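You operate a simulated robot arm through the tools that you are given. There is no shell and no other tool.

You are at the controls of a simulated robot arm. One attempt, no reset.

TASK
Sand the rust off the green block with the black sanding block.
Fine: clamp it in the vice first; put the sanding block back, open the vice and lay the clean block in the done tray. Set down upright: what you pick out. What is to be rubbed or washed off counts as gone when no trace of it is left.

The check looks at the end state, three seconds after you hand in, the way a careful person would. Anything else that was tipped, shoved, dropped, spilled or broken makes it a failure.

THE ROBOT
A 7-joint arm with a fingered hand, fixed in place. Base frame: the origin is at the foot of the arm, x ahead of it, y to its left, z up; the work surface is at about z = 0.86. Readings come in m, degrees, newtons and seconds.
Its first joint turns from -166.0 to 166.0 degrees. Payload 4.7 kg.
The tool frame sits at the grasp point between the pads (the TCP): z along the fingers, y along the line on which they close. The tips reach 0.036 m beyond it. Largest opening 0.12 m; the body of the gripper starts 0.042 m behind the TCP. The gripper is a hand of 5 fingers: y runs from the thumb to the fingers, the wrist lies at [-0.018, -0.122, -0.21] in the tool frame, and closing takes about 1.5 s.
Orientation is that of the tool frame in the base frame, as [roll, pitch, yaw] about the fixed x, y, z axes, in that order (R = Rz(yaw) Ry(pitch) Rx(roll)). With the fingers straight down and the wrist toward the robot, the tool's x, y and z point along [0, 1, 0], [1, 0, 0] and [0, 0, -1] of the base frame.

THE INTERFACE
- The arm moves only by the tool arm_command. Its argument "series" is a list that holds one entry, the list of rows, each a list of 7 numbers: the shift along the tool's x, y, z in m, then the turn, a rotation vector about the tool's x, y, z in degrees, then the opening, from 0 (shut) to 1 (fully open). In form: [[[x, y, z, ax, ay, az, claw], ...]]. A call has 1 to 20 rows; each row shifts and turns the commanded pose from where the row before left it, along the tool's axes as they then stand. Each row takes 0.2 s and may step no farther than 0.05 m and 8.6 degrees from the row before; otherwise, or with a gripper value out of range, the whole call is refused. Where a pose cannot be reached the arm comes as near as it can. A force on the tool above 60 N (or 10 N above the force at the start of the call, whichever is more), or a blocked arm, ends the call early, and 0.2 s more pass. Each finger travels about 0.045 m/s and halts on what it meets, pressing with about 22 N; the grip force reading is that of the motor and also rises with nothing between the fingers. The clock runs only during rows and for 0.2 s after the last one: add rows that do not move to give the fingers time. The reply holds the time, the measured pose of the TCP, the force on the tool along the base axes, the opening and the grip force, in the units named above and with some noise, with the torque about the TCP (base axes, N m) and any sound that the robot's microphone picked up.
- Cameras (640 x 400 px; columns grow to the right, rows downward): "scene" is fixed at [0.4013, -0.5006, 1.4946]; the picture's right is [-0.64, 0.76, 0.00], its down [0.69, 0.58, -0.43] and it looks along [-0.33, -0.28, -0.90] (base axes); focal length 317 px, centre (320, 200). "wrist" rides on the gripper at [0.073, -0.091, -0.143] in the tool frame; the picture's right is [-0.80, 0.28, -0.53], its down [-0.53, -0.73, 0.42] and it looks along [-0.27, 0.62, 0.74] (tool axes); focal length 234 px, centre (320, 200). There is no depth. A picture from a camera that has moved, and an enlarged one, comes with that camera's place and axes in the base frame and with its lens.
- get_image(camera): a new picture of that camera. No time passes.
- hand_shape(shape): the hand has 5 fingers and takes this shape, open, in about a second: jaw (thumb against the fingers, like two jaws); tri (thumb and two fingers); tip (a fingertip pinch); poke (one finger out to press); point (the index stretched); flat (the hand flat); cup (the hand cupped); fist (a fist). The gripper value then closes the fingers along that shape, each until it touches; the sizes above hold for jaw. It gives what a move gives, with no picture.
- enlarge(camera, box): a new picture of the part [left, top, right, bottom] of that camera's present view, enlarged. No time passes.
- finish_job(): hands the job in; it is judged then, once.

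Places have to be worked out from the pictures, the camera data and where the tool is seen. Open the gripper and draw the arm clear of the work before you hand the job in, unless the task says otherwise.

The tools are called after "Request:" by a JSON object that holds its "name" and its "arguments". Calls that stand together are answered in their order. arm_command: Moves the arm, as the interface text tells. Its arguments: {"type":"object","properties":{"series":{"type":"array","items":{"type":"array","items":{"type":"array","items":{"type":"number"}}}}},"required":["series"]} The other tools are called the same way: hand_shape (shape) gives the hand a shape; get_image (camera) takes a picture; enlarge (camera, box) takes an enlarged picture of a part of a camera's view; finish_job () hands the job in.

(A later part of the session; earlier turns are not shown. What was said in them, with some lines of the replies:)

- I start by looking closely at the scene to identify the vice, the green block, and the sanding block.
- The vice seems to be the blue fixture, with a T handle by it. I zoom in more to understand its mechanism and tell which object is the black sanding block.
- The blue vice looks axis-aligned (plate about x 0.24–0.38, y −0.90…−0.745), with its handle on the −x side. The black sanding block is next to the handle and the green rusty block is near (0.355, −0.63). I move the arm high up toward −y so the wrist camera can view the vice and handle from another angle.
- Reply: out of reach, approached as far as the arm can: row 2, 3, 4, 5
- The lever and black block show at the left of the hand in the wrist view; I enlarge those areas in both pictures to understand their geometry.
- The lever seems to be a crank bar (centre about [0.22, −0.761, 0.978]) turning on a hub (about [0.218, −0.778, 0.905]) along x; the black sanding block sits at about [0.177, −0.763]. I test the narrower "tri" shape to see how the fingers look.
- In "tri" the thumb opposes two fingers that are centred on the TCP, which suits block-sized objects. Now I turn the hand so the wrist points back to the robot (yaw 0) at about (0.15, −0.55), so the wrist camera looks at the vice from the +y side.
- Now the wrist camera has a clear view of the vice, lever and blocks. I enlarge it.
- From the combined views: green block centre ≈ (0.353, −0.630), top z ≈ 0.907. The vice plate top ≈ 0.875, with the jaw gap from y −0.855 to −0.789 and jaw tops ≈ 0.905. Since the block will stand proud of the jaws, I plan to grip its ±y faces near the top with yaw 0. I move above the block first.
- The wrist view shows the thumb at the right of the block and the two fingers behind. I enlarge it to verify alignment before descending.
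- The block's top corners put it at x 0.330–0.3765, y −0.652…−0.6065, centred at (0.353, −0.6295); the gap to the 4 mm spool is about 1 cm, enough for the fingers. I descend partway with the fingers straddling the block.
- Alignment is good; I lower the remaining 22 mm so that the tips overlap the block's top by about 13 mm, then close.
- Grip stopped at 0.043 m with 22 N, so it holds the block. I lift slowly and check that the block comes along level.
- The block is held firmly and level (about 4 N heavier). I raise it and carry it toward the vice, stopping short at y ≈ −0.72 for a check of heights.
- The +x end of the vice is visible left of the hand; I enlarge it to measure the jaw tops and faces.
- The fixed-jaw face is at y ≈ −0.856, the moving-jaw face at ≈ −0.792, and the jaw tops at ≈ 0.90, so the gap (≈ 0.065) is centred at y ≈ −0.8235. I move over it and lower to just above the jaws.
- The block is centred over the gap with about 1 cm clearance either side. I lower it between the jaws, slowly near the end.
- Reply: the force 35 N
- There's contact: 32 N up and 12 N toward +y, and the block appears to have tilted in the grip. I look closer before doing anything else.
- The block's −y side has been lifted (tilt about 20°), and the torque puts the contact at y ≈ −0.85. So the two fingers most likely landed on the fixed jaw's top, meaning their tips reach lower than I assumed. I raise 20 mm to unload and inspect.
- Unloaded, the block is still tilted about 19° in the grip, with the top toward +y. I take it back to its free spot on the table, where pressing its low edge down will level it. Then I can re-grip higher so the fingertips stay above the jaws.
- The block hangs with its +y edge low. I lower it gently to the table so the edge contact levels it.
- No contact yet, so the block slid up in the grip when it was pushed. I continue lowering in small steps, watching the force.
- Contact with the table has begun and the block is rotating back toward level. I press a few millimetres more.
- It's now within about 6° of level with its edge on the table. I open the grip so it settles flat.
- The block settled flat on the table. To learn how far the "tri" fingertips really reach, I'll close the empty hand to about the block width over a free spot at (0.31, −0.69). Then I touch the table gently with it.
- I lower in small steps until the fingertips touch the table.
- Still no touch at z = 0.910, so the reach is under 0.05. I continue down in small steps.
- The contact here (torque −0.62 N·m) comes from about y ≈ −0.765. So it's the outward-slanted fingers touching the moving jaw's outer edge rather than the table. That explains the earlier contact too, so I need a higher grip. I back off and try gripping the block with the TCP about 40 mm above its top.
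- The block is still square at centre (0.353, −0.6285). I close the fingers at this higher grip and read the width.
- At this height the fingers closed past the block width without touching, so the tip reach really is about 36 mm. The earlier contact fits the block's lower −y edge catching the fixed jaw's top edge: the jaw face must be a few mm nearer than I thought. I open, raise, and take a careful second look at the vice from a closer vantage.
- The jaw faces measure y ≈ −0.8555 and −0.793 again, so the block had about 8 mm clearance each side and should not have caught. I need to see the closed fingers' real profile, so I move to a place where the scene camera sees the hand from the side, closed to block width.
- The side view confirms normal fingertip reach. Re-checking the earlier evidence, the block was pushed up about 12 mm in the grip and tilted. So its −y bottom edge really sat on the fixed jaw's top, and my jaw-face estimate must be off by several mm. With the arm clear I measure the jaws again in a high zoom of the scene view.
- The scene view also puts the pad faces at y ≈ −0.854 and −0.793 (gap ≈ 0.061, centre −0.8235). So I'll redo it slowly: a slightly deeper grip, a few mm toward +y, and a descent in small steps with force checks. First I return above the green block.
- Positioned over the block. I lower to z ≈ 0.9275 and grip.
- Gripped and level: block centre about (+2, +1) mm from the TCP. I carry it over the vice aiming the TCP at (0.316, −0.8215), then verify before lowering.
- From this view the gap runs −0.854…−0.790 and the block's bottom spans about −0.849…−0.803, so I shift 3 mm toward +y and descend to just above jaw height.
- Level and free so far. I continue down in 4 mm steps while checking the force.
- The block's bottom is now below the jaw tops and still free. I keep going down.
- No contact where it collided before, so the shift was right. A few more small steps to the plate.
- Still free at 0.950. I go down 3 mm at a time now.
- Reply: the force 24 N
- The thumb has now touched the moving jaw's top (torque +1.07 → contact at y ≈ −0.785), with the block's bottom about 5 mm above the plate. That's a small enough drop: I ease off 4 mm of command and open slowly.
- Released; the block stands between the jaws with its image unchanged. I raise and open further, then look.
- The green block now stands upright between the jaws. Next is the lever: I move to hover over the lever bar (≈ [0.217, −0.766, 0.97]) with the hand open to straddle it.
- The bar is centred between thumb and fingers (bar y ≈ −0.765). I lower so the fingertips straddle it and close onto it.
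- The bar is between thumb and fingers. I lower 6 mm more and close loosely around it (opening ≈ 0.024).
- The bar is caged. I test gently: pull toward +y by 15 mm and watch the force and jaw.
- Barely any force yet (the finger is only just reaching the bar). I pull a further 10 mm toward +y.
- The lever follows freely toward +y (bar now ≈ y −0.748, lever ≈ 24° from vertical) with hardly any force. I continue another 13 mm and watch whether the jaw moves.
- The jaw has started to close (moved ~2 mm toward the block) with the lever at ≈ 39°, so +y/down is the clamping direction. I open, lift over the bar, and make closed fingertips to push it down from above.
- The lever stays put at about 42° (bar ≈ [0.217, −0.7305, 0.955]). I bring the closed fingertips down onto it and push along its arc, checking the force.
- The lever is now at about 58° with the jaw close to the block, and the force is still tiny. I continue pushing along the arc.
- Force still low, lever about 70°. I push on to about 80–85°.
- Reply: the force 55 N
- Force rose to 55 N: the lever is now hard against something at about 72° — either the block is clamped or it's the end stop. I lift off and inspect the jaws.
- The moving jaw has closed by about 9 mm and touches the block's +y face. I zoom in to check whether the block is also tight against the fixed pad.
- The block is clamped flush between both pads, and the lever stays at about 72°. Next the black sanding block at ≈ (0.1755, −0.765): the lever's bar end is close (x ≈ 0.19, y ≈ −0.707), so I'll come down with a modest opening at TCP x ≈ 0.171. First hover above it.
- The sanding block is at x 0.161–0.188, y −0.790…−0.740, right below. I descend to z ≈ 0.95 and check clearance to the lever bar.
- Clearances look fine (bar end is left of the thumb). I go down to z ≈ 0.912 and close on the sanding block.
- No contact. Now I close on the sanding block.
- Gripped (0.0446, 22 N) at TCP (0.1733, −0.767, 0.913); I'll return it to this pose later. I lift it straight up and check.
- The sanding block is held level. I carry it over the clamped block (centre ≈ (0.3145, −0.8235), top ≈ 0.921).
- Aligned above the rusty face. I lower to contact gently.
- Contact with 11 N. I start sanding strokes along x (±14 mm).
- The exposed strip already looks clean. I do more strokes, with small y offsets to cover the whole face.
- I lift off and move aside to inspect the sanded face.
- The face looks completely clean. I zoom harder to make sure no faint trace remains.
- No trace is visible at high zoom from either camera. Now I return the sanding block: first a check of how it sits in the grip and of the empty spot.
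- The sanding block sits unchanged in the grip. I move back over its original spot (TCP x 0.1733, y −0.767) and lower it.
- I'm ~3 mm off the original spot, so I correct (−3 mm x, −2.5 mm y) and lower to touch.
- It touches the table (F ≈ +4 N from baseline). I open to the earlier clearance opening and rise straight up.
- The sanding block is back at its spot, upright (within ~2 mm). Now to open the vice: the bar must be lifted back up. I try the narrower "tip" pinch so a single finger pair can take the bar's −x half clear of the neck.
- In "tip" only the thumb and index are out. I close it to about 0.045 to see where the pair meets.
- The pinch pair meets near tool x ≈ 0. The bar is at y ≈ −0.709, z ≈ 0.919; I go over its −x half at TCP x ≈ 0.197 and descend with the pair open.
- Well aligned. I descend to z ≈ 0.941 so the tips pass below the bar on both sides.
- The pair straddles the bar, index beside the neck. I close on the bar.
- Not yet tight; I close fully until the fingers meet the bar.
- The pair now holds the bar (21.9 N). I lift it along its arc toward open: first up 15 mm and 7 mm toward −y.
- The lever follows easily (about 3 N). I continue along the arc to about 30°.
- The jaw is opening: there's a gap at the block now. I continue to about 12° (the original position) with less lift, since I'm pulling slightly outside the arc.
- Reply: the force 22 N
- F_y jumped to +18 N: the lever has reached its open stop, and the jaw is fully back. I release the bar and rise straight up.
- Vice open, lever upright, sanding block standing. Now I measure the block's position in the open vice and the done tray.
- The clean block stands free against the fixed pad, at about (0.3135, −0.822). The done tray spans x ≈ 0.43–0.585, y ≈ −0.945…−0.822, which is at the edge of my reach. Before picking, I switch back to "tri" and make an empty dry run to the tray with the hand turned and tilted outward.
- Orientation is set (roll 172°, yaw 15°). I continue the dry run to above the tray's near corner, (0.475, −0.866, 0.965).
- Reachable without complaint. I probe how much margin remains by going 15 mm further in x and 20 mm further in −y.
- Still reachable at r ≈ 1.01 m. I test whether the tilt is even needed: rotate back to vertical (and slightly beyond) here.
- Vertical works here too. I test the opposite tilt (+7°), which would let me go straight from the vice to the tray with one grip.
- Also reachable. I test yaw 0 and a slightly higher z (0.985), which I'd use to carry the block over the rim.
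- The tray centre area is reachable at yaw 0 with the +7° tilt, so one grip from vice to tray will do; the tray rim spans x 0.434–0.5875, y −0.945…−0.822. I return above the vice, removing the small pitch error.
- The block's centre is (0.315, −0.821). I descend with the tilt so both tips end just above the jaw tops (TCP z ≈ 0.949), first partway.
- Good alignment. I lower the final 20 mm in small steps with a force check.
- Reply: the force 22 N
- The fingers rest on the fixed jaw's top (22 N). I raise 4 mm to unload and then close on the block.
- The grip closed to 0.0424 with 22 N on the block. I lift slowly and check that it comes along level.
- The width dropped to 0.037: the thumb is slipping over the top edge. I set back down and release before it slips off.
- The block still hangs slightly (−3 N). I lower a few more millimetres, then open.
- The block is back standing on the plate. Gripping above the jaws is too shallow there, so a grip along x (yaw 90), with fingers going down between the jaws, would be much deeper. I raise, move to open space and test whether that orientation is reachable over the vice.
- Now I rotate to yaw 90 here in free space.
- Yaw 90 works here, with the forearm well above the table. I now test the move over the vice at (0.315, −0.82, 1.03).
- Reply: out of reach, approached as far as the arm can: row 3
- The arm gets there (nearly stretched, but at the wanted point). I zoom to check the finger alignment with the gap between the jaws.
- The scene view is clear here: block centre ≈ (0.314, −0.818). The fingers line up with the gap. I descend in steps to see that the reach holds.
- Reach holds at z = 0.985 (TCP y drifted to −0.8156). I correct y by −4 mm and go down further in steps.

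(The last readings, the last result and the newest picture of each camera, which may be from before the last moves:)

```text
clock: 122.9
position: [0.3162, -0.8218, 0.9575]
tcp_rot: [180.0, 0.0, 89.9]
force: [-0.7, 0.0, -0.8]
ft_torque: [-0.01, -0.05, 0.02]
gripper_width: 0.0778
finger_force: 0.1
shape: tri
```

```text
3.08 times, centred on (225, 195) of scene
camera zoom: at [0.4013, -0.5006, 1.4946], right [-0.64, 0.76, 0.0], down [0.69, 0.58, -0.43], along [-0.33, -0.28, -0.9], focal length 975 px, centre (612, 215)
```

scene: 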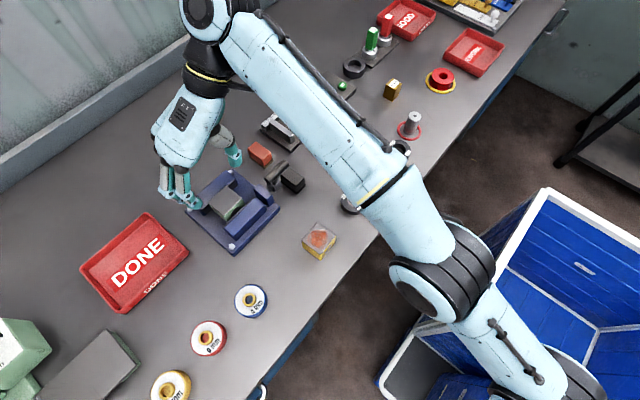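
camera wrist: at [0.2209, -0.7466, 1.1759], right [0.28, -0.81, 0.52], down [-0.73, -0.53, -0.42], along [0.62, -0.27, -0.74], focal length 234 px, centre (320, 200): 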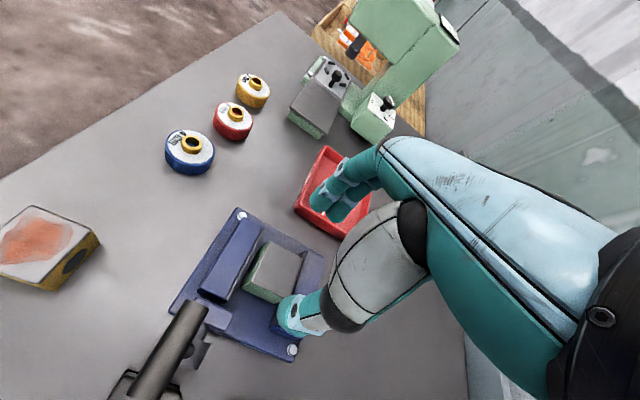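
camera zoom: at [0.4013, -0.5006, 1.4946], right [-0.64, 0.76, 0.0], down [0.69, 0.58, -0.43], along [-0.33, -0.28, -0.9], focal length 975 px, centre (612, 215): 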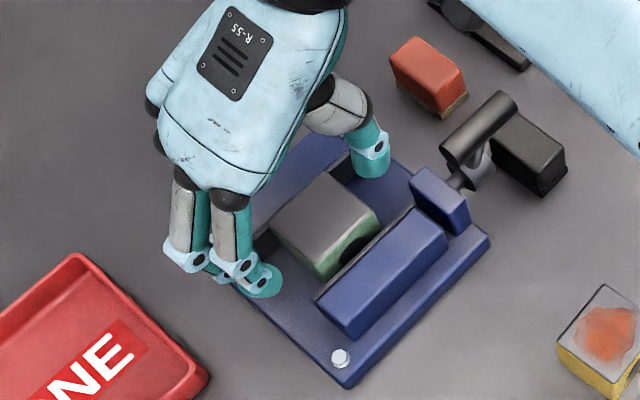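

Thumb and fingers are on either side (±x) of the block within the gap. I go down the remaining 25 mm with force checks.

Request:
{"name": "arm_command", "arguments": {"series": [[[0, -0.001, 0.008, 0, 0, 0, 0.65], [0, 0, 0.006, 0, 0, 0, 0.65], [0, 0, 0, 0, 0, 0, 0.65]]]}}

Request:
{"name": "arm_command", "arguments": {"series": [[[0, 0, 0.006, 0, 0, 0, 0.65], [0, 0, 0.004, 0, 0, 0, 0.65], [0, 0, 0, 0, 0, 0, 0.65]]]}}

Request:
{"name": "enlarge", "arguments": {"camera": "scene", "box": [160, 130, 290, 260]}}

Request:
{"name": "enlarge", "arguments": {"camera": "wrist", "box": [170, 150, 390, 360]}}

```text
clock: 123.7
position: [0.3161, -0.8217, 0.9439]
tcp_rot: [179.9, -0.1, 89.9]
force: [0.4, -0.6, 0.2]
ft_torque: [0.02, 0.02, -0.01]
gripper_width: 0.0777
finger_force: 0.1
shape: tri
```

```text
clock: 124.5
position: [0.3147, -0.8211, 0.9334]
tcp_rot: [-180.0, -0.1, 89.9]
force: [-0.7, 0.3, -0.2]
ft_torque: [-0.01, -0.01, 0.0]
gripper_width: 0.0779
finger_force: 0.0
shape: tri
```

```text
3.08 times, centred on (225, 195) of scene
camera zoom: at [0.4013, -0.5006, 1.4946], right [-0.64, 0.76, 0.0], down [0.69, 0.58, -0.43], along [-0.33, -0.28, -0.9], focal length 975 px, centre (612, 215)
```

zoom: 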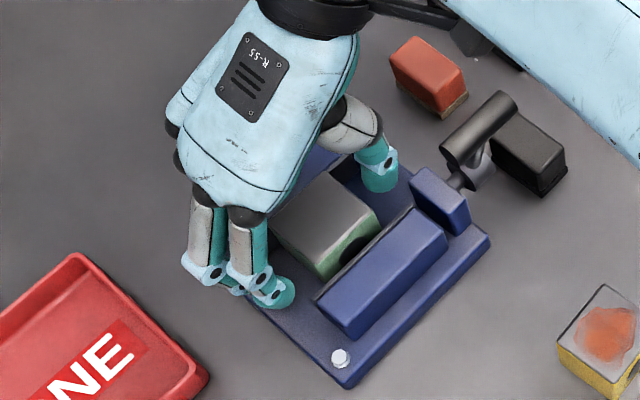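

```text
1.90 times, centred on (280, 255) of wrist
camera zoom: at [0.2248, -0.7485, 1.0786], right [0.28, -0.81, 0.52], down [-0.73, -0.53, -0.42], along [0.62, -0.27, -0.74], focal length 446 px, centre (396, 95)
```

zoom: 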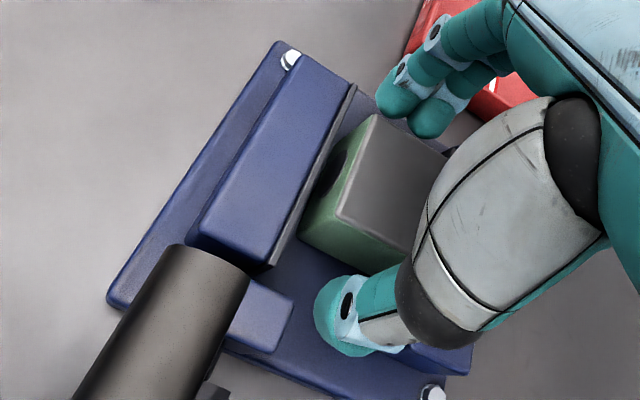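

No contact at z = 0.933, with the thumb and fingers well below the jaw tops. I close on the block.

Request:
{"name": "arm_command", "arguments": {"series": [[[0, 0, 0, 0, 0, 0, 0.55], [0, 0, 0, 0, 0, 0, 0.48], [0, 0, 0, 0, 0, 0, 0.42], [0, 0, 0, 0, 0, 0, 0.36], [0, 0, 0, 0, 0, 0, 0.3], [0, 0, 0, 0, 0, 0, 0.25], [0, 0, 0, 0, 0, 0, 0.25]]]}}

Request:
{"name": "enlarge", "arguments": {"camera": "scene", "box": [160, 130, 290, 260]}}

Request:
{"name": "enlarge", "arguments": {"camera": "wrist", "box": [170, 150, 390, 360]}}

```text
clock: 126.1
position: [0.3155, -0.8208, 0.9337]
tcp_rot: [180.0, -0.1, 89.9]
force: [-1.3, 0.0, -0.3]
ft_torque: [0.01, 0.01, 0.02]
gripper_width: 0.0466
finger_force: 22.1
shape: tri
```

```text
3.08 times, centred on (225, 195) of scene
camera zoom: at [0.4013, -0.5006, 1.4946], right [-0.64, 0.76, 0.0], down [0.69, 0.58, -0.43], along [-0.33, -0.28, -0.9], focal length 975 px, centre (612, 215)
```

zoom: 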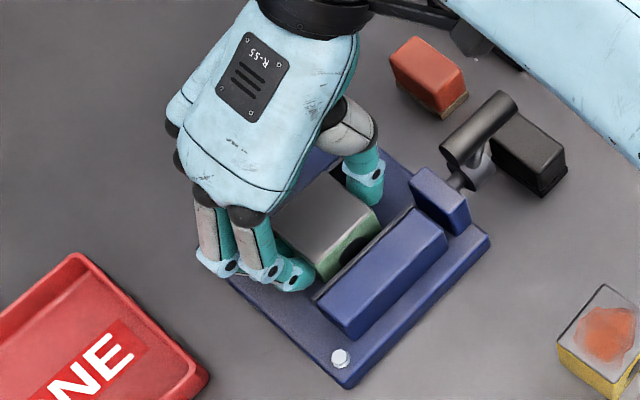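

```text
1.90 times, centred on (280, 255) of wrist
camera zoom: at [0.2248, -0.7486, 1.0785], right [0.28, -0.81, 0.52], down [-0.73, -0.53, -0.42], along [0.62, -0.27, -0.74], focal length 446 px, centre (396, 95)
```

zoom: 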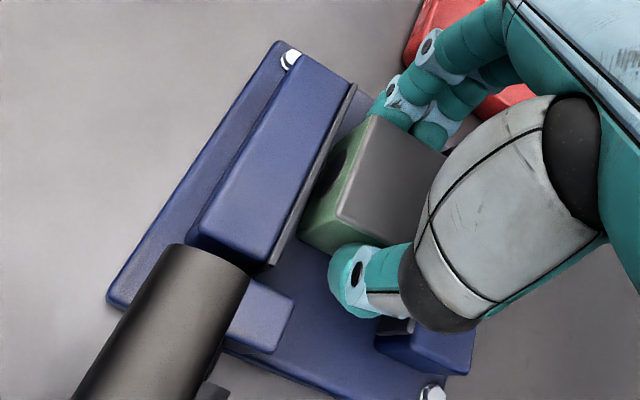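

A deep grip on the ±x faces (0.0466, 22 N). I lift gently.

Request:
{"name": "arm_command", "arguments": {"series": [[[0, 0, -0.006, 0, 0, 0, 0.25], [0, 0, -0.01, 0, 0, 0, 0.25], [0, 0, -0.015, 0, 0, 0, 0.25], [0, 0, 0, 0, 0, 0, 0.25]]]}}

Request:
{"name": "enlarge", "arguments": {"camera": "wrist", "box": [170, 150, 390, 360]}}

Request:
{"name": "enlarge", "arguments": {"camera": "scene", "box": [160, 130, 290, 260]}}

```text
clock: 127.1
position: [0.3156, -0.8211, 0.9649]
tcp_rot: [-179.9, -0.2, 89.9]
force: [-0.3, -0.4, -3.3]
ft_torque: [0.04, 0.0, 0.0]
gripper_width: 0.0467
finger_force: 21.9
shape: tri
```

```text
1.90 times, centred on (280, 255) of wrist
camera zoom: at [0.225, -0.7484, 1.1092], right [0.28, -0.81, 0.52], down [-0.73, -0.53, -0.43], along [0.62, -0.27, -0.74], focal length 446 px, centre (396, 95)
```

zoom: 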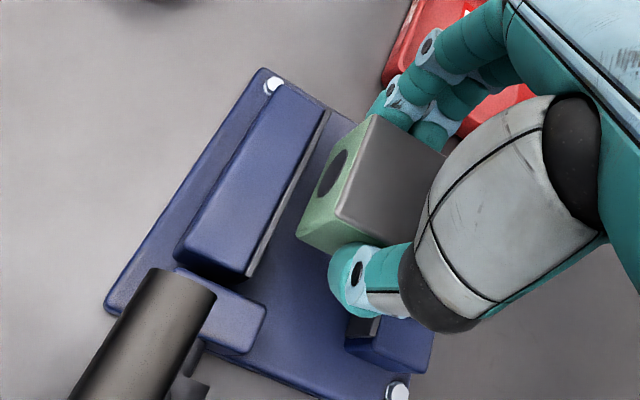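

```text
3.08 times, centred on (225, 195) of scene
camera zoom: at [0.4013, -0.5006, 1.4946], right [-0.64, 0.76, 0.0], down [0.69, 0.58, -0.43], along [-0.33, -0.28, -0.9], focal length 975 px, centre (612, 215)
```

zoom: 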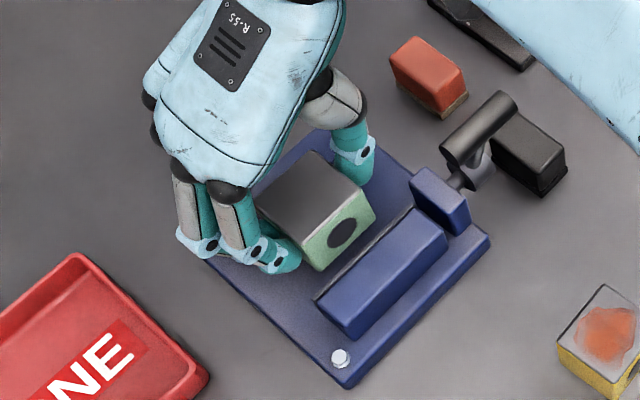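

The block is held securely and level (bottom = TCP − 0.058). I raise it clear of the jaws and carry it to open space beside the vice.

Request:
{"name": "arm_command", "arguments": {"series": [[[0, 0, -0.02, 0, 0, 0, 0.25], [0.02, 0.01, -0.005, 0, 0, 0, 0.25], [0.03, 0.03, -0.005, 0, 0, 0, 0.25], [0.03, 0.03, -0.01, 0, 0, 0, 0.25], [0.01, 0.015, -0.01, 0, 0, 0, 0.25], [0, 0, 0, 0, 0, 0, 0.25]]]}}

Request:
{"name": "get_image", "arguments": {"camera": "scene"}}

Request:
{"name": "enlarge", "arguments": {"camera": "wrist", "box": [170, 150, 390, 360]}}

```text
clock: 128.5
position: [0.4014, -0.7294, 1.0139]
tcp_rot: [-180.0, -0.1, 89.8]
force: [0.5, -0.1, -4.0]
ft_torque: [0.02, -0.01, -0.01]
gripper_width: 0.0464
finger_force: 21.9
shape: tri
```

```text
taken
```

scene: 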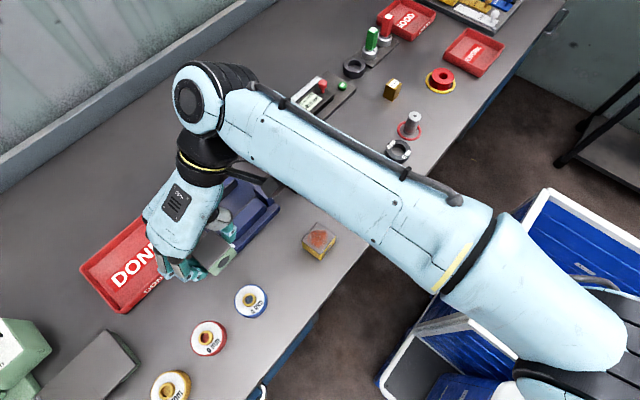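

```text
1.90 times, centred on (280, 255) of wrist
camera zoom: at [0.3114, -0.6572, 1.1594], right [0.28, -0.81, 0.52], down [-0.73, -0.53, -0.42], along [0.62, -0.27, -0.74], focal length 446 px, centre (396, 95)
```

zoom: 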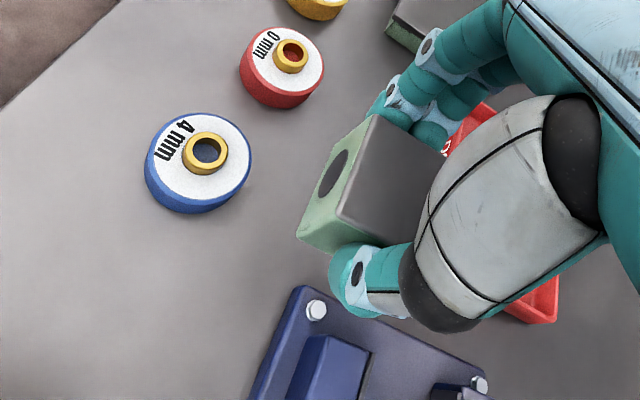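

Carried safely. Now I rotate the hand back to yaw 0 here in open space, with the block in the grip.

Request:
{"name": "arm_command", "arguments": {"series": [[[0, 0, 0, 0, 0, 8.2, 0.25], [0, 0, 0, 0, 0, 8.2, 0.25], [0, 0, 0, 0, 0, 8.2, 0.25], [0, 0, 0, 0, 0, 8.2, 0.25], [0, 0, 0, 0, 0, 8.2, 0.25], [0, 0, 0, 0, 0, 8.2, 0.25], [0, 0, 0, 0, 0, 8.2, 0.25], [0, 0, 0, 0, 0, 8.2, 0.25], [0, 0, 0, 0, 0, 8.2, 0.25], [0, 0, 0, 0, 0, 8.2, 0.25], [0, 0, 0, 0, 0, 7.8, 0.25], [0, 0, 0, 0, 0, 0, 0.25]]]}}

Request:
{"name": "enlarge", "arguments": {"camera": "wrist", "box": [170, 150, 390, 360]}}

```text
clock: 131.1
position: [0.399, -0.7304, 1.0145]
tcp_rot: [-179.9, 0.2, 0.0]
force: [0.0, 0.8, -4.1]
ft_torque: [-0.04, -0.02, 0.03]
gripper_width: 0.0463
finger_force: 22.8
shape: tri
```

```text
1.90 times, centred on (280, 255) of wrist
camera zoom: at [0.4728, -0.6394, 1.1591], right [-0.8, -0.28, 0.53], down [-0.53, 0.73, -0.42], along [-0.27, -0.62, -0.74], focal length 446 px, centre (396, 95)
```

zoom: 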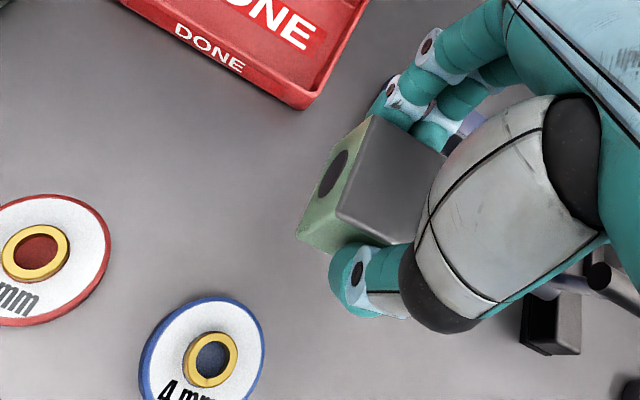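

Held steady. I carry it over the tray to (0.50, −0.8835) with the block's bottom well above the rim.

Request:
{"name": "arm_command", "arguments": {"series": [[[0.02525, 0.03825, 0.003, 0, 0, 0, 0.25], [0.02525, 0.03825, 0.007, 0, 0, 0, 0.25], [0.02525, 0.03825, 0.01, 0, 0, 0, 0.25], [0.02525, 0.03825, 0.01, 0, 0, 0, 0.25], [0, 0, 0, 0, 0, 0, 0.25], [0, 0, 0, 0, 0, 0, 0.25]]]}}

Request:
{"name": "get_image", "arguments": {"camera": "wrist"}}

Request:
{"name": "enlarge", "arguments": {"camera": "wrist", "box": [140, 150, 360, 350]}}

Request:
{"name": "get_image", "arguments": {"camera": "scene"}}

```text
clock: 132.5
position: [0.5023, -0.8845, 0.9859]
tcp_rot: [-179.9, 0.1, 0.1]
force: [0.6, -0.2, -4.4]
ft_torque: [-0.04, -0.02, 0.01]
gripper_width: 0.0465
finger_force: 21.7
shape: tri
```

```text
taken
camera wrist: at [0.5758, -0.7938, 1.1318], right [-0.8, -0.28, 0.53], down [-0.53, 0.73, -0.42], along [-0.27, -0.62, -0.74], focal length 234 px, centre (320, 200)
```

wrist: 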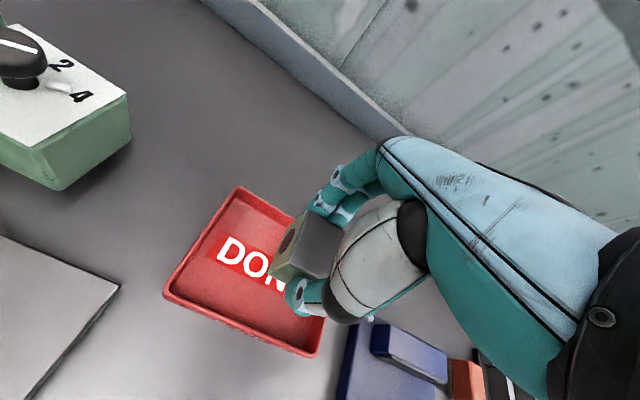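

```text
2.00 times, centred on (250, 250) of wrist
camera zoom: at [0.5758, -0.7938, 1.1318], right [-0.8, -0.28, 0.53], down [-0.53, 0.73, -0.42], along [-0.27, -0.62, -0.74], focal length 468 px, centre (460, 100)
```

zoom: 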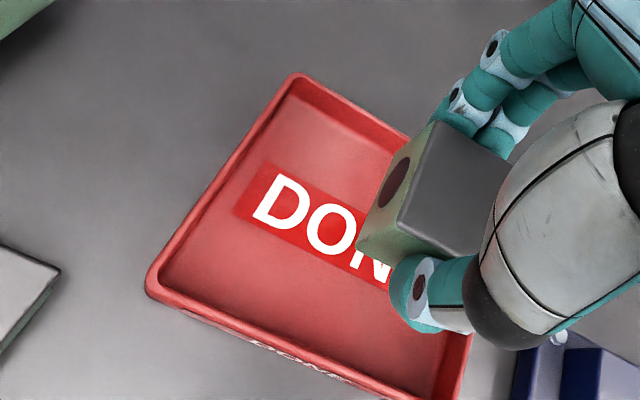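

```text
taken
```

scene: 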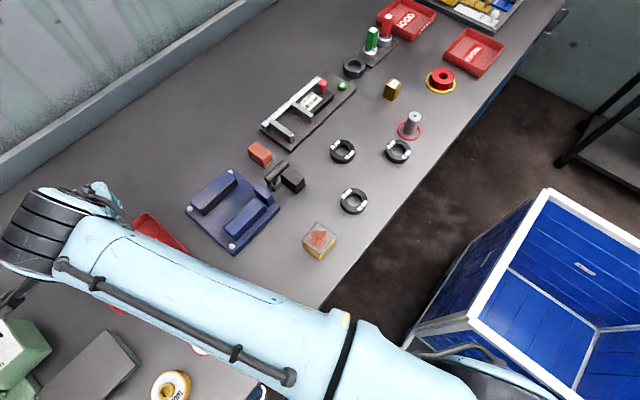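

The block is centred in the tray's width (rim y −0.943…−0.822). I lower it toward the tray floor.

Request:
{"name": "arm_command", "arguments": {"series": [[[0, 0, 0.02, 0, 0, 0, 0.25], [0, 0, 0.015, 0, 0, 0, 0.25], [0, 0, 0.01, 0, 0, 0, 0.25], [0, 0, 0, 0, 0, 0, 0.25]]]}}

Request:
{"name": "enlarge", "arguments": {"camera": "wrist", "box": [140, 150, 360, 350]}}

```text
clock: 133.5
position: [0.5015, -0.8857, 0.9394]
tcp_rot: [-179.9, 0.0, 0.2]
force: [0.0, -1.0, -4.6]
ft_torque: [-0.01, 0.0, -0.02]
gripper_width: 0.0463
finger_force: 22.0
shape: tri
```

```text
2.00 times, centred on (250, 250) of wrist
camera zoom: at [0.5747, -0.7939, 1.0849], right [-0.8, -0.28, 0.53], down [-0.53, 0.73, -0.42], along [-0.27, -0.62, -0.74], focal length 468 px, centre (460, 100)
```

zoom: 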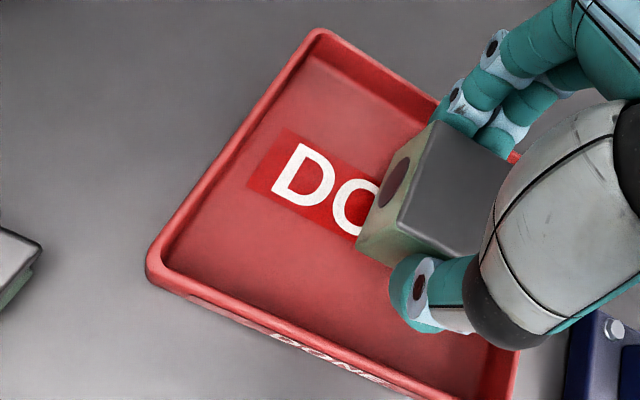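

About 16 mm above the floor now. I continue in small steps until contact.

Request:
{"name": "arm_command", "arguments": {"series": [[[0, 0, 0.005, 0, 0, 0, 0.25], [0, 0, 0.004, 0, 0, 0, 0.25], [0, 0, 0, 0, 0, 0, 0.25]]]}}

Request:
{"name": "arm_command", "arguments": {"series": [[[0, 0, 0.003, 0, 0, 0, 0.25], [0, 0, 0, 0, 0, 0, 0.25]]]}}

Request:
{"name": "arm_command", "arguments": {"series": [[[0, 0, 0.003, 0, 0, 0, 0.25], [0, 0, 0, 0, 0, 0, 0.25]]]}}

```text
clock: 134.3
position: [0.5013, -0.8848, 0.932]
tcp_rot: [-179.9, 0.1, 0.1]
force: [0.4, 0.6, -4.7]
ft_torque: [-0.02, 0.0, -0.01]
gripper_width: 0.0465
finger_force: 22.1
shape: tri
```

```text
clock: 134.9
position: [0.5003, -0.885, 0.928]
tcp_rot: [-179.9, 0.0, 0.1]
force: [0.2, 0.0, -3.9]
ft_torque: [0.02, 0.01, -0.03]
gripper_width: 0.0465
finger_force: 21.8
shape: tri
```

```text
clock: 135.5
position: [0.5016, -0.8836, 0.9246]
tcp_rot: [-179.8, 0.1, 0.0]
force: [0.3, -0.6, -3.7]
ft_torque: [-0.01, -0.03, 0.0]
gripper_width: 0.0465
finger_force: 22.3
shape: tri
```

Request:
{"name": "arm_command", "arguments": {"series": [[[0, 0, 0.002, 0, 0, 0, 0.25], [0, 0, 0, 0, 0, 0, 0.25]]]}}

Request:
{"name": "arm_command", "arguments": {"series": [[[0, 0, 0.002, 0, 0, 0, 0.25], [0, 0, 0, 0, 0, 0, 0.25]]]}}

Request:
{"name": "enlarge", "arguments": {"camera": "wrist", "box": [140, 150, 360, 350]}}

```text
clock: 136.1
position: [0.501, -0.8848, 0.9211]
tcp_rot: [-179.9, -0.1, 0.1]
force: [0.7, 0.1, -4.7]
ft_torque: [0.0, 0.0, 0.03]
gripper_width: 0.046
finger_force: 22.1
shape: tri
```

```text
clock: 136.7
position: [0.501, -0.8833, 0.9207]
tcp_rot: [-179.9, 0.0, 0.2]
force: [-0.3, 0.5, -3.3]
ft_torque: [-0.03, 0.01, 0.01]
gripper_width: 0.0463
finger_force: 22.2
shape: tri
```

```text
2.00 times, centred on (250, 250) of wrist
camera zoom: at [0.5743, -0.7924, 1.0649], right [-0.8, -0.28, 0.53], down [-0.53, 0.73, -0.42], along [-0.27, -0.62, -0.74], focal length 468 px, centre (460, 100)
```

zoom: 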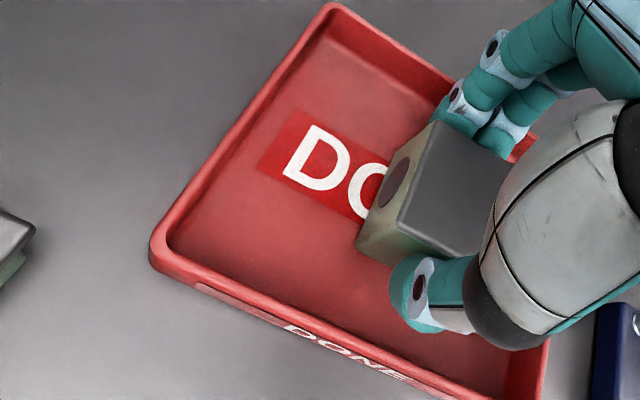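

Still no contact at z = 0.9207, so the tray floor must be thin. I continue in 2 mm steps.

Request:
{"name": "arm_command", "arguments": {"series": [[[0, 0, 0.002, 0, 0, 0, 0.25], [0, 0, 0, 0, 0, 0, 0.25]]]}}

Request:
{"name": "arm_command", "arguments": {"series": [[[0, 0, 0.002, 0, 0, 0, 0.25], [0, 0, 0, 0, 0, 0, 0.25]]]}}

```text
clock: 137.3
position: [0.5007, -0.8852, 0.918]
tcp_rot: [-179.9, 0.0, 0.1]
force: [-0.8, 0.8, -4.8]
ft_torque: [0.01, 0.02, -0.02]
gripper_width: 0.0464
finger_force: 21.9
shape: tri
```

```text
clock: 137.9
position: [0.5013, -0.8832, 0.9175]
tcp_rot: [179.9, 0.1, 0.1]
force: [0.1, -1.0, -0.7]
ft_torque: [-0.04, -0.02, 0.01]
gripper_width: 0.0463
finger_force: 22.0
shape: tri
```

Weight is coming off (−0.7 N): the block touches the floor. I go 1.5 mm further and open slowly.

Request:
{"name": "arm_command", "arguments": {"series": [[[0, 0, 0.0015, 0, 0, 0, 0.25], [0, 0, 0, 0, 0, 0, 0.25], [0, 0, 0, 0, 0, 0, 0.39], [0, 0, 0, 0, 0, 0, 0.43], [0, 0, 0, 0, 0, 0, 0.47], [0, 0, 0, 0, 0, 0, 0.5], [0, 0, 0, 0, 0, 0, 0.5]]]}}

Request:
{"name": "enlarge", "arguments": {"camera": "wrist", "box": [140, 150, 360, 350]}}

```text
clock: 139.5
position: [0.501, -0.8827, 0.9156]
tcp_rot: [-179.8, 0.1, 0.1]
force: [0.4, 0.2, 0.1]
ft_torque: [0.02, 0.0, 0.0]
gripper_width: 0.0596
finger_force: 0.0
shape: tri
```

```text
2.00 times, centred on (250, 250) of wrist
camera zoom: at [0.5749, -0.7922, 1.0606], right [-0.8, -0.28, 0.53], down [-0.53, 0.73, -0.42], along [-0.27, -0.62, -0.74], focal length 468 px, centre (460, 100)
```

zoom: 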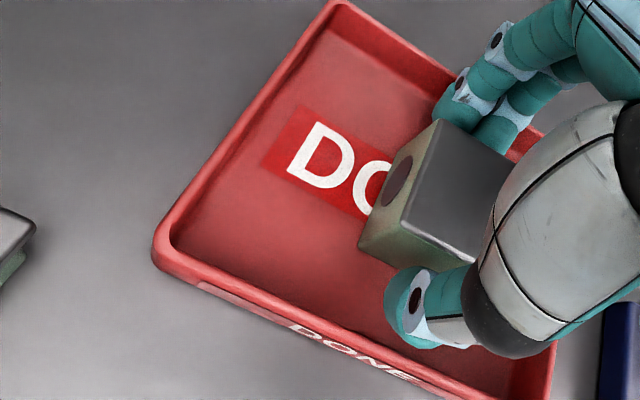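

The block is released and stands on the tray floor, with no forces on the hand. I rise straight up.

Request:
{"name": "arm_command", "arguments": {"series": [[[0, 0, -0.01, 0, 0, 0, 0.5], [0, 0, -0.02, 0, 0, 0, 0.5], [0, 0, -0.03, 0, 0, 0, 0.5], [0, 0, -0.03, 0, 0, 0, 0.5], [0, 0, 0, 0, 0, 0, 0.5]]]}}

Request:
{"name": "enlarge", "arguments": {"camera": "wrist", "box": [140, 150, 360, 350]}}

```text
clock: 140.7
position: [0.503, -0.8837, 1.0045]
tcp_rot: [-179.9, 0.0, 0.0]
force: [0.2, -0.3, 0.7]
ft_torque: [-0.04, 0.06, 0.0]
gripper_width: 0.0596
finger_force: 0.1
shape: tri
```

```text
2.00 times, centred on (250, 250) of wrist
camera zoom: at [0.5764, -0.7919, 1.1499], right [-0.8, -0.28, 0.53], down [-0.53, 0.73, -0.42], along [-0.27, -0.62, -0.74], focal length 468 px, centre (460, 100)
```

zoom: 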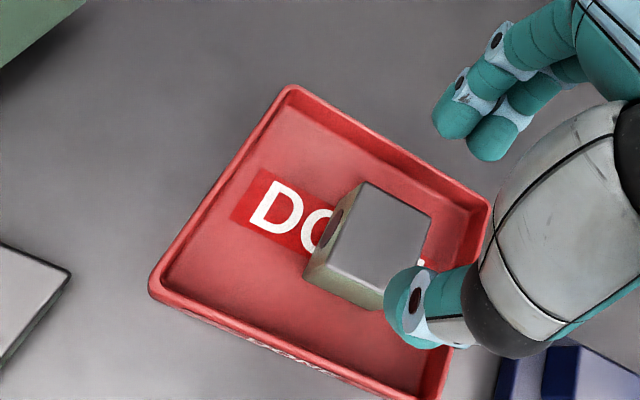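

The clean block stands upright in the done tray. I retreat up and back toward the robot with the hand open.

Request:
{"name": "arm_command", "arguments": {"series": [[[0, 0, -0.02, 0, 0, 0, 0.6], [-0.01, -0.037, -0.015, 0, 0, 0, 0.8], [-0.01, -0.037, -0.015, 0, 0, 0, 1], [-0.015, -0.037, -0.015, 0, 0, 0, 1], [-0.02, -0.037, -0.015, 0, 0, 0, 1], [-0.025, -0.037, -0.015, 0, 0, 0, 1], [-0.03, -0.037, -0.01, 0, 0, 0, 1], [-0.03, -0.037, -0.01, 0, 0, 0, 1], [-0.03, -0.037, 0, 0, 0, 0, 1], [-0.03, -0.03, 0, 0, 0, 0, 1], [0, 0, 0, 0, 0, 0, 1]]]}}

Request:
{"name": "get_image", "arguments": {"camera": "scene"}}

Request:
{"name": "get_image", "arguments": {"camera": "wrist"}}

```text
clock: 143.1
position: [0.3013, -0.5585, 1.118]
tcp_rot: [-179.9, -0.1, 0.0]
force: [0.7, -0.2, -0.4]
ft_torque: [0.04, 0.0, -0.01]
gripper_width: 0.1199
finger_force: 0.0
shape: tri
```

```text
taken
```

scene: 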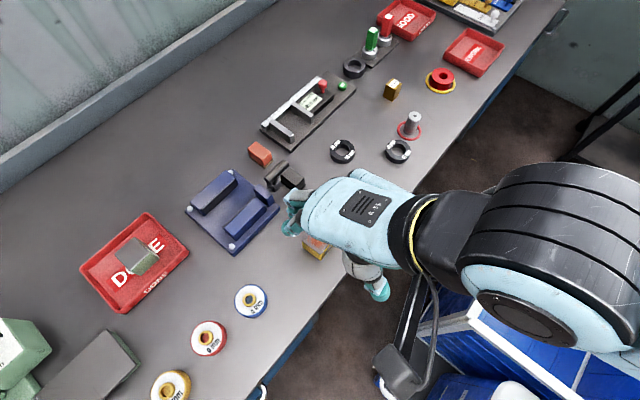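

```text
taken
camera wrist: at [0.3749, -0.467, 1.2632], right [-0.8, -0.28, 0.53], down [-0.53, 0.73, -0.42], along [-0.27, -0.62, -0.74], focal length 234 px, centre (320, 200)
```

wrist: 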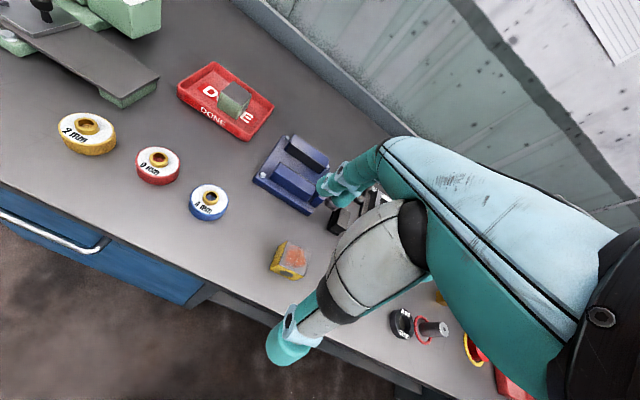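

Everything looks in order. I draw the arm further clear and then check the final state in close-up.

Request:
{"name": "arm_command", "arguments": {"series": [[[-0.036, -0.02, -0.02, 0, 0, 0, 1], [-0.036, -0.02, -0.02, 0, 0, 0, 1], [-0.036, -0.02, -0.02, 0, 0, 0, 1], [-0.036, -0.02, -0.01, 0, 0, 0, 1], [0, 0, 0, 0, 0, 0, 1]]]}}

Request:
{"name": "enlarge", "arguments": {"camera": "scene", "box": [70, 190, 220, 330]}}

Request:
{"name": "enlarge", "arguments": {"camera": "scene", "box": [180, 120, 340, 270]}}

Request:
{"name": "get_image", "arguments": {"camera": "scene"}}

```text
clock: 144.3
position: [0.1539, -0.4796, 1.1908]
tcp_rot: [-180.0, -0.1, 0.1]
force: [0.0, 0.1, -0.2]
ft_torque: [0.03, -0.02, 0.03]
gripper_width: 0.1197
finger_force: 0.1
shape: tri
```

```text
2.86 times, centred on (145, 260) of scene
camera zoom: at [0.4013, -0.5006, 1.4946], right [-0.64, 0.76, 0.0], down [0.69, 0.58, -0.43], along [-0.33, -0.28, -0.9], focal length 906 px, centre (820, 29)
```

zoom: 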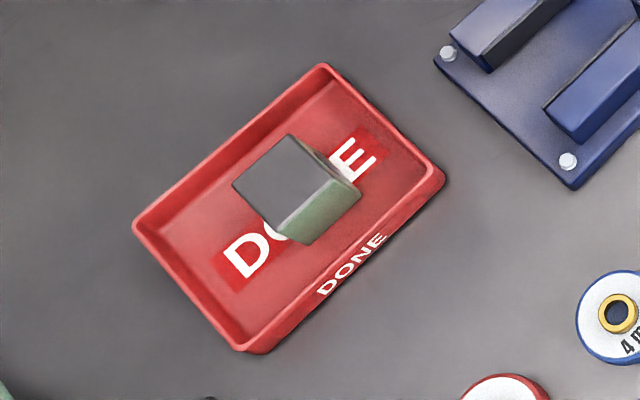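

```text
2.67 times, centred on (260, 195) of scene
camera zoom: at [0.4013, -0.5006, 1.4946], right [-0.64, 0.76, 0.0], down [0.69, 0.58, -0.43], along [-0.33, -0.28, -0.9], focal length 845 px, centre (480, 213)
```

zoom: 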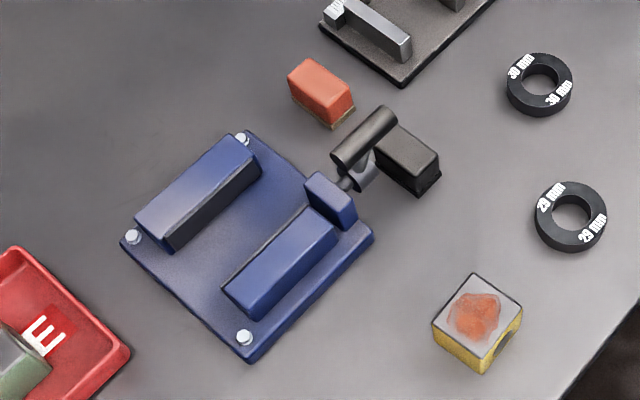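

```text
taken
```

scene: 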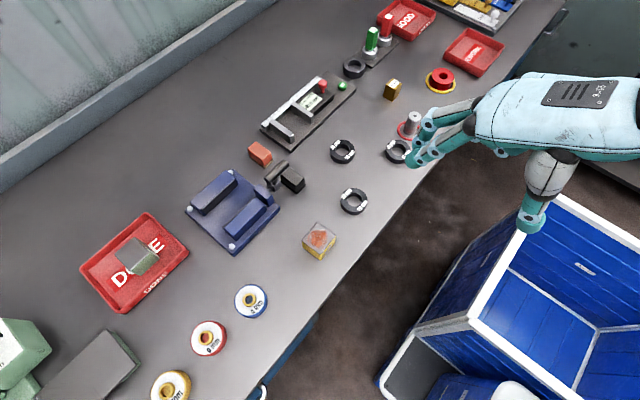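

All items are in place. One last hard zoom on the block's top face to confirm no rust trace, and on the sanding block's spot.

Request:
{"name": "enlarge", "arguments": {"camera": "scene", "box": [105, 225, 170, 285]}}

Request:
{"name": "enlarge", "arguments": {"camera": "scene", "box": [255, 145, 320, 205]}}

```text
6.67 times, centred on (138, 255) of scene
camera zoom: at [0.4013, -0.5006, 1.4946], right [-0.64, 0.76, 0.0], down [0.69, 0.58, -0.43], along [-0.33, -0.28, -0.9], focal length 2113 px, centre (1537, -167)
```

zoom: 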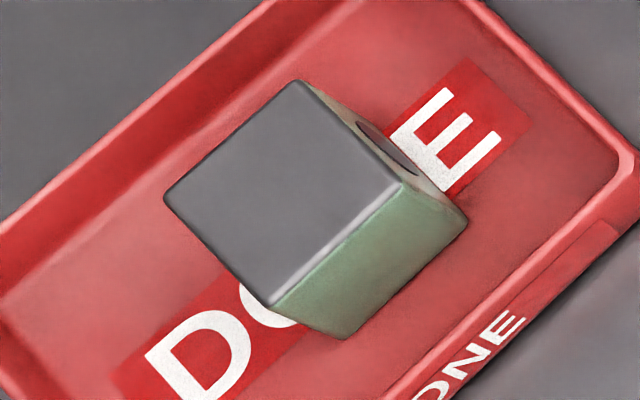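

```text
6.67 times, centred on (288, 175) of scene
camera zoom: at [0.4013, -0.5006, 1.4946], right [-0.64, 0.76, 0.0], down [0.69, 0.58, -0.43], along [-0.33, -0.28, -0.9], focal length 2113 px, centre (537, 367)
```

zoom: 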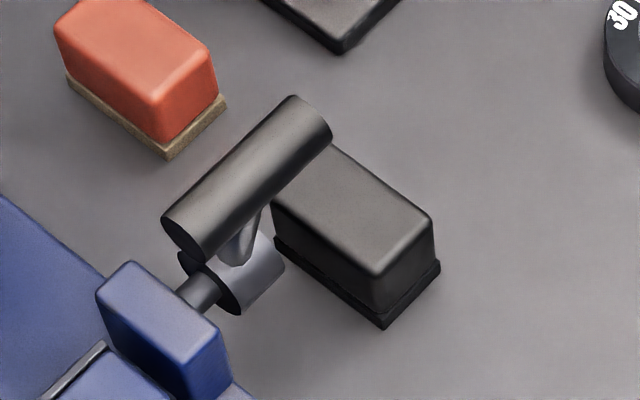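

The block's face is spotless and it stands upright in the done tray. The vice is open with the lever up, and the black sanding block is back at its place (within a few mm). Nothing else has been disturbed, the hand is open and the arm is clear, so I hand the job in.

Request:
{"name": "finish_job", "arguments": {}}

```text
The job is handed in.
```

The green block is sanded clean and stands upright in the done tray. In the final close-ups I saw no trace of rust on its top face, but the check result has not come back to me.

- **Clamping:** my first attempt to lower the block into the vice caught on the fixed jaw and tilted the block in the grip. I set it back on the table, re-gripped it and lowered it in steps. It dropped about 5 mm onto the vice plate. The lever then clamped it between both pads.
- **Sanding:** I rubbed the top face with the black sanding block until no colour showed.
- **Sanding block:** it is back upright at its original spot, about 5 mm off in y.
- **Vice:** it is open, with the lever back at its open stop.
- **Moving to the tray:** my first grip above the jaws slipped by about 4 mm, so I put the block back down. I then gripped it deeper between the jaws and carried it to the tray, setting it down on contact with the floor.

The last pictures show nothing else tipped or moved. The hand is open and the arm is clear of the work.
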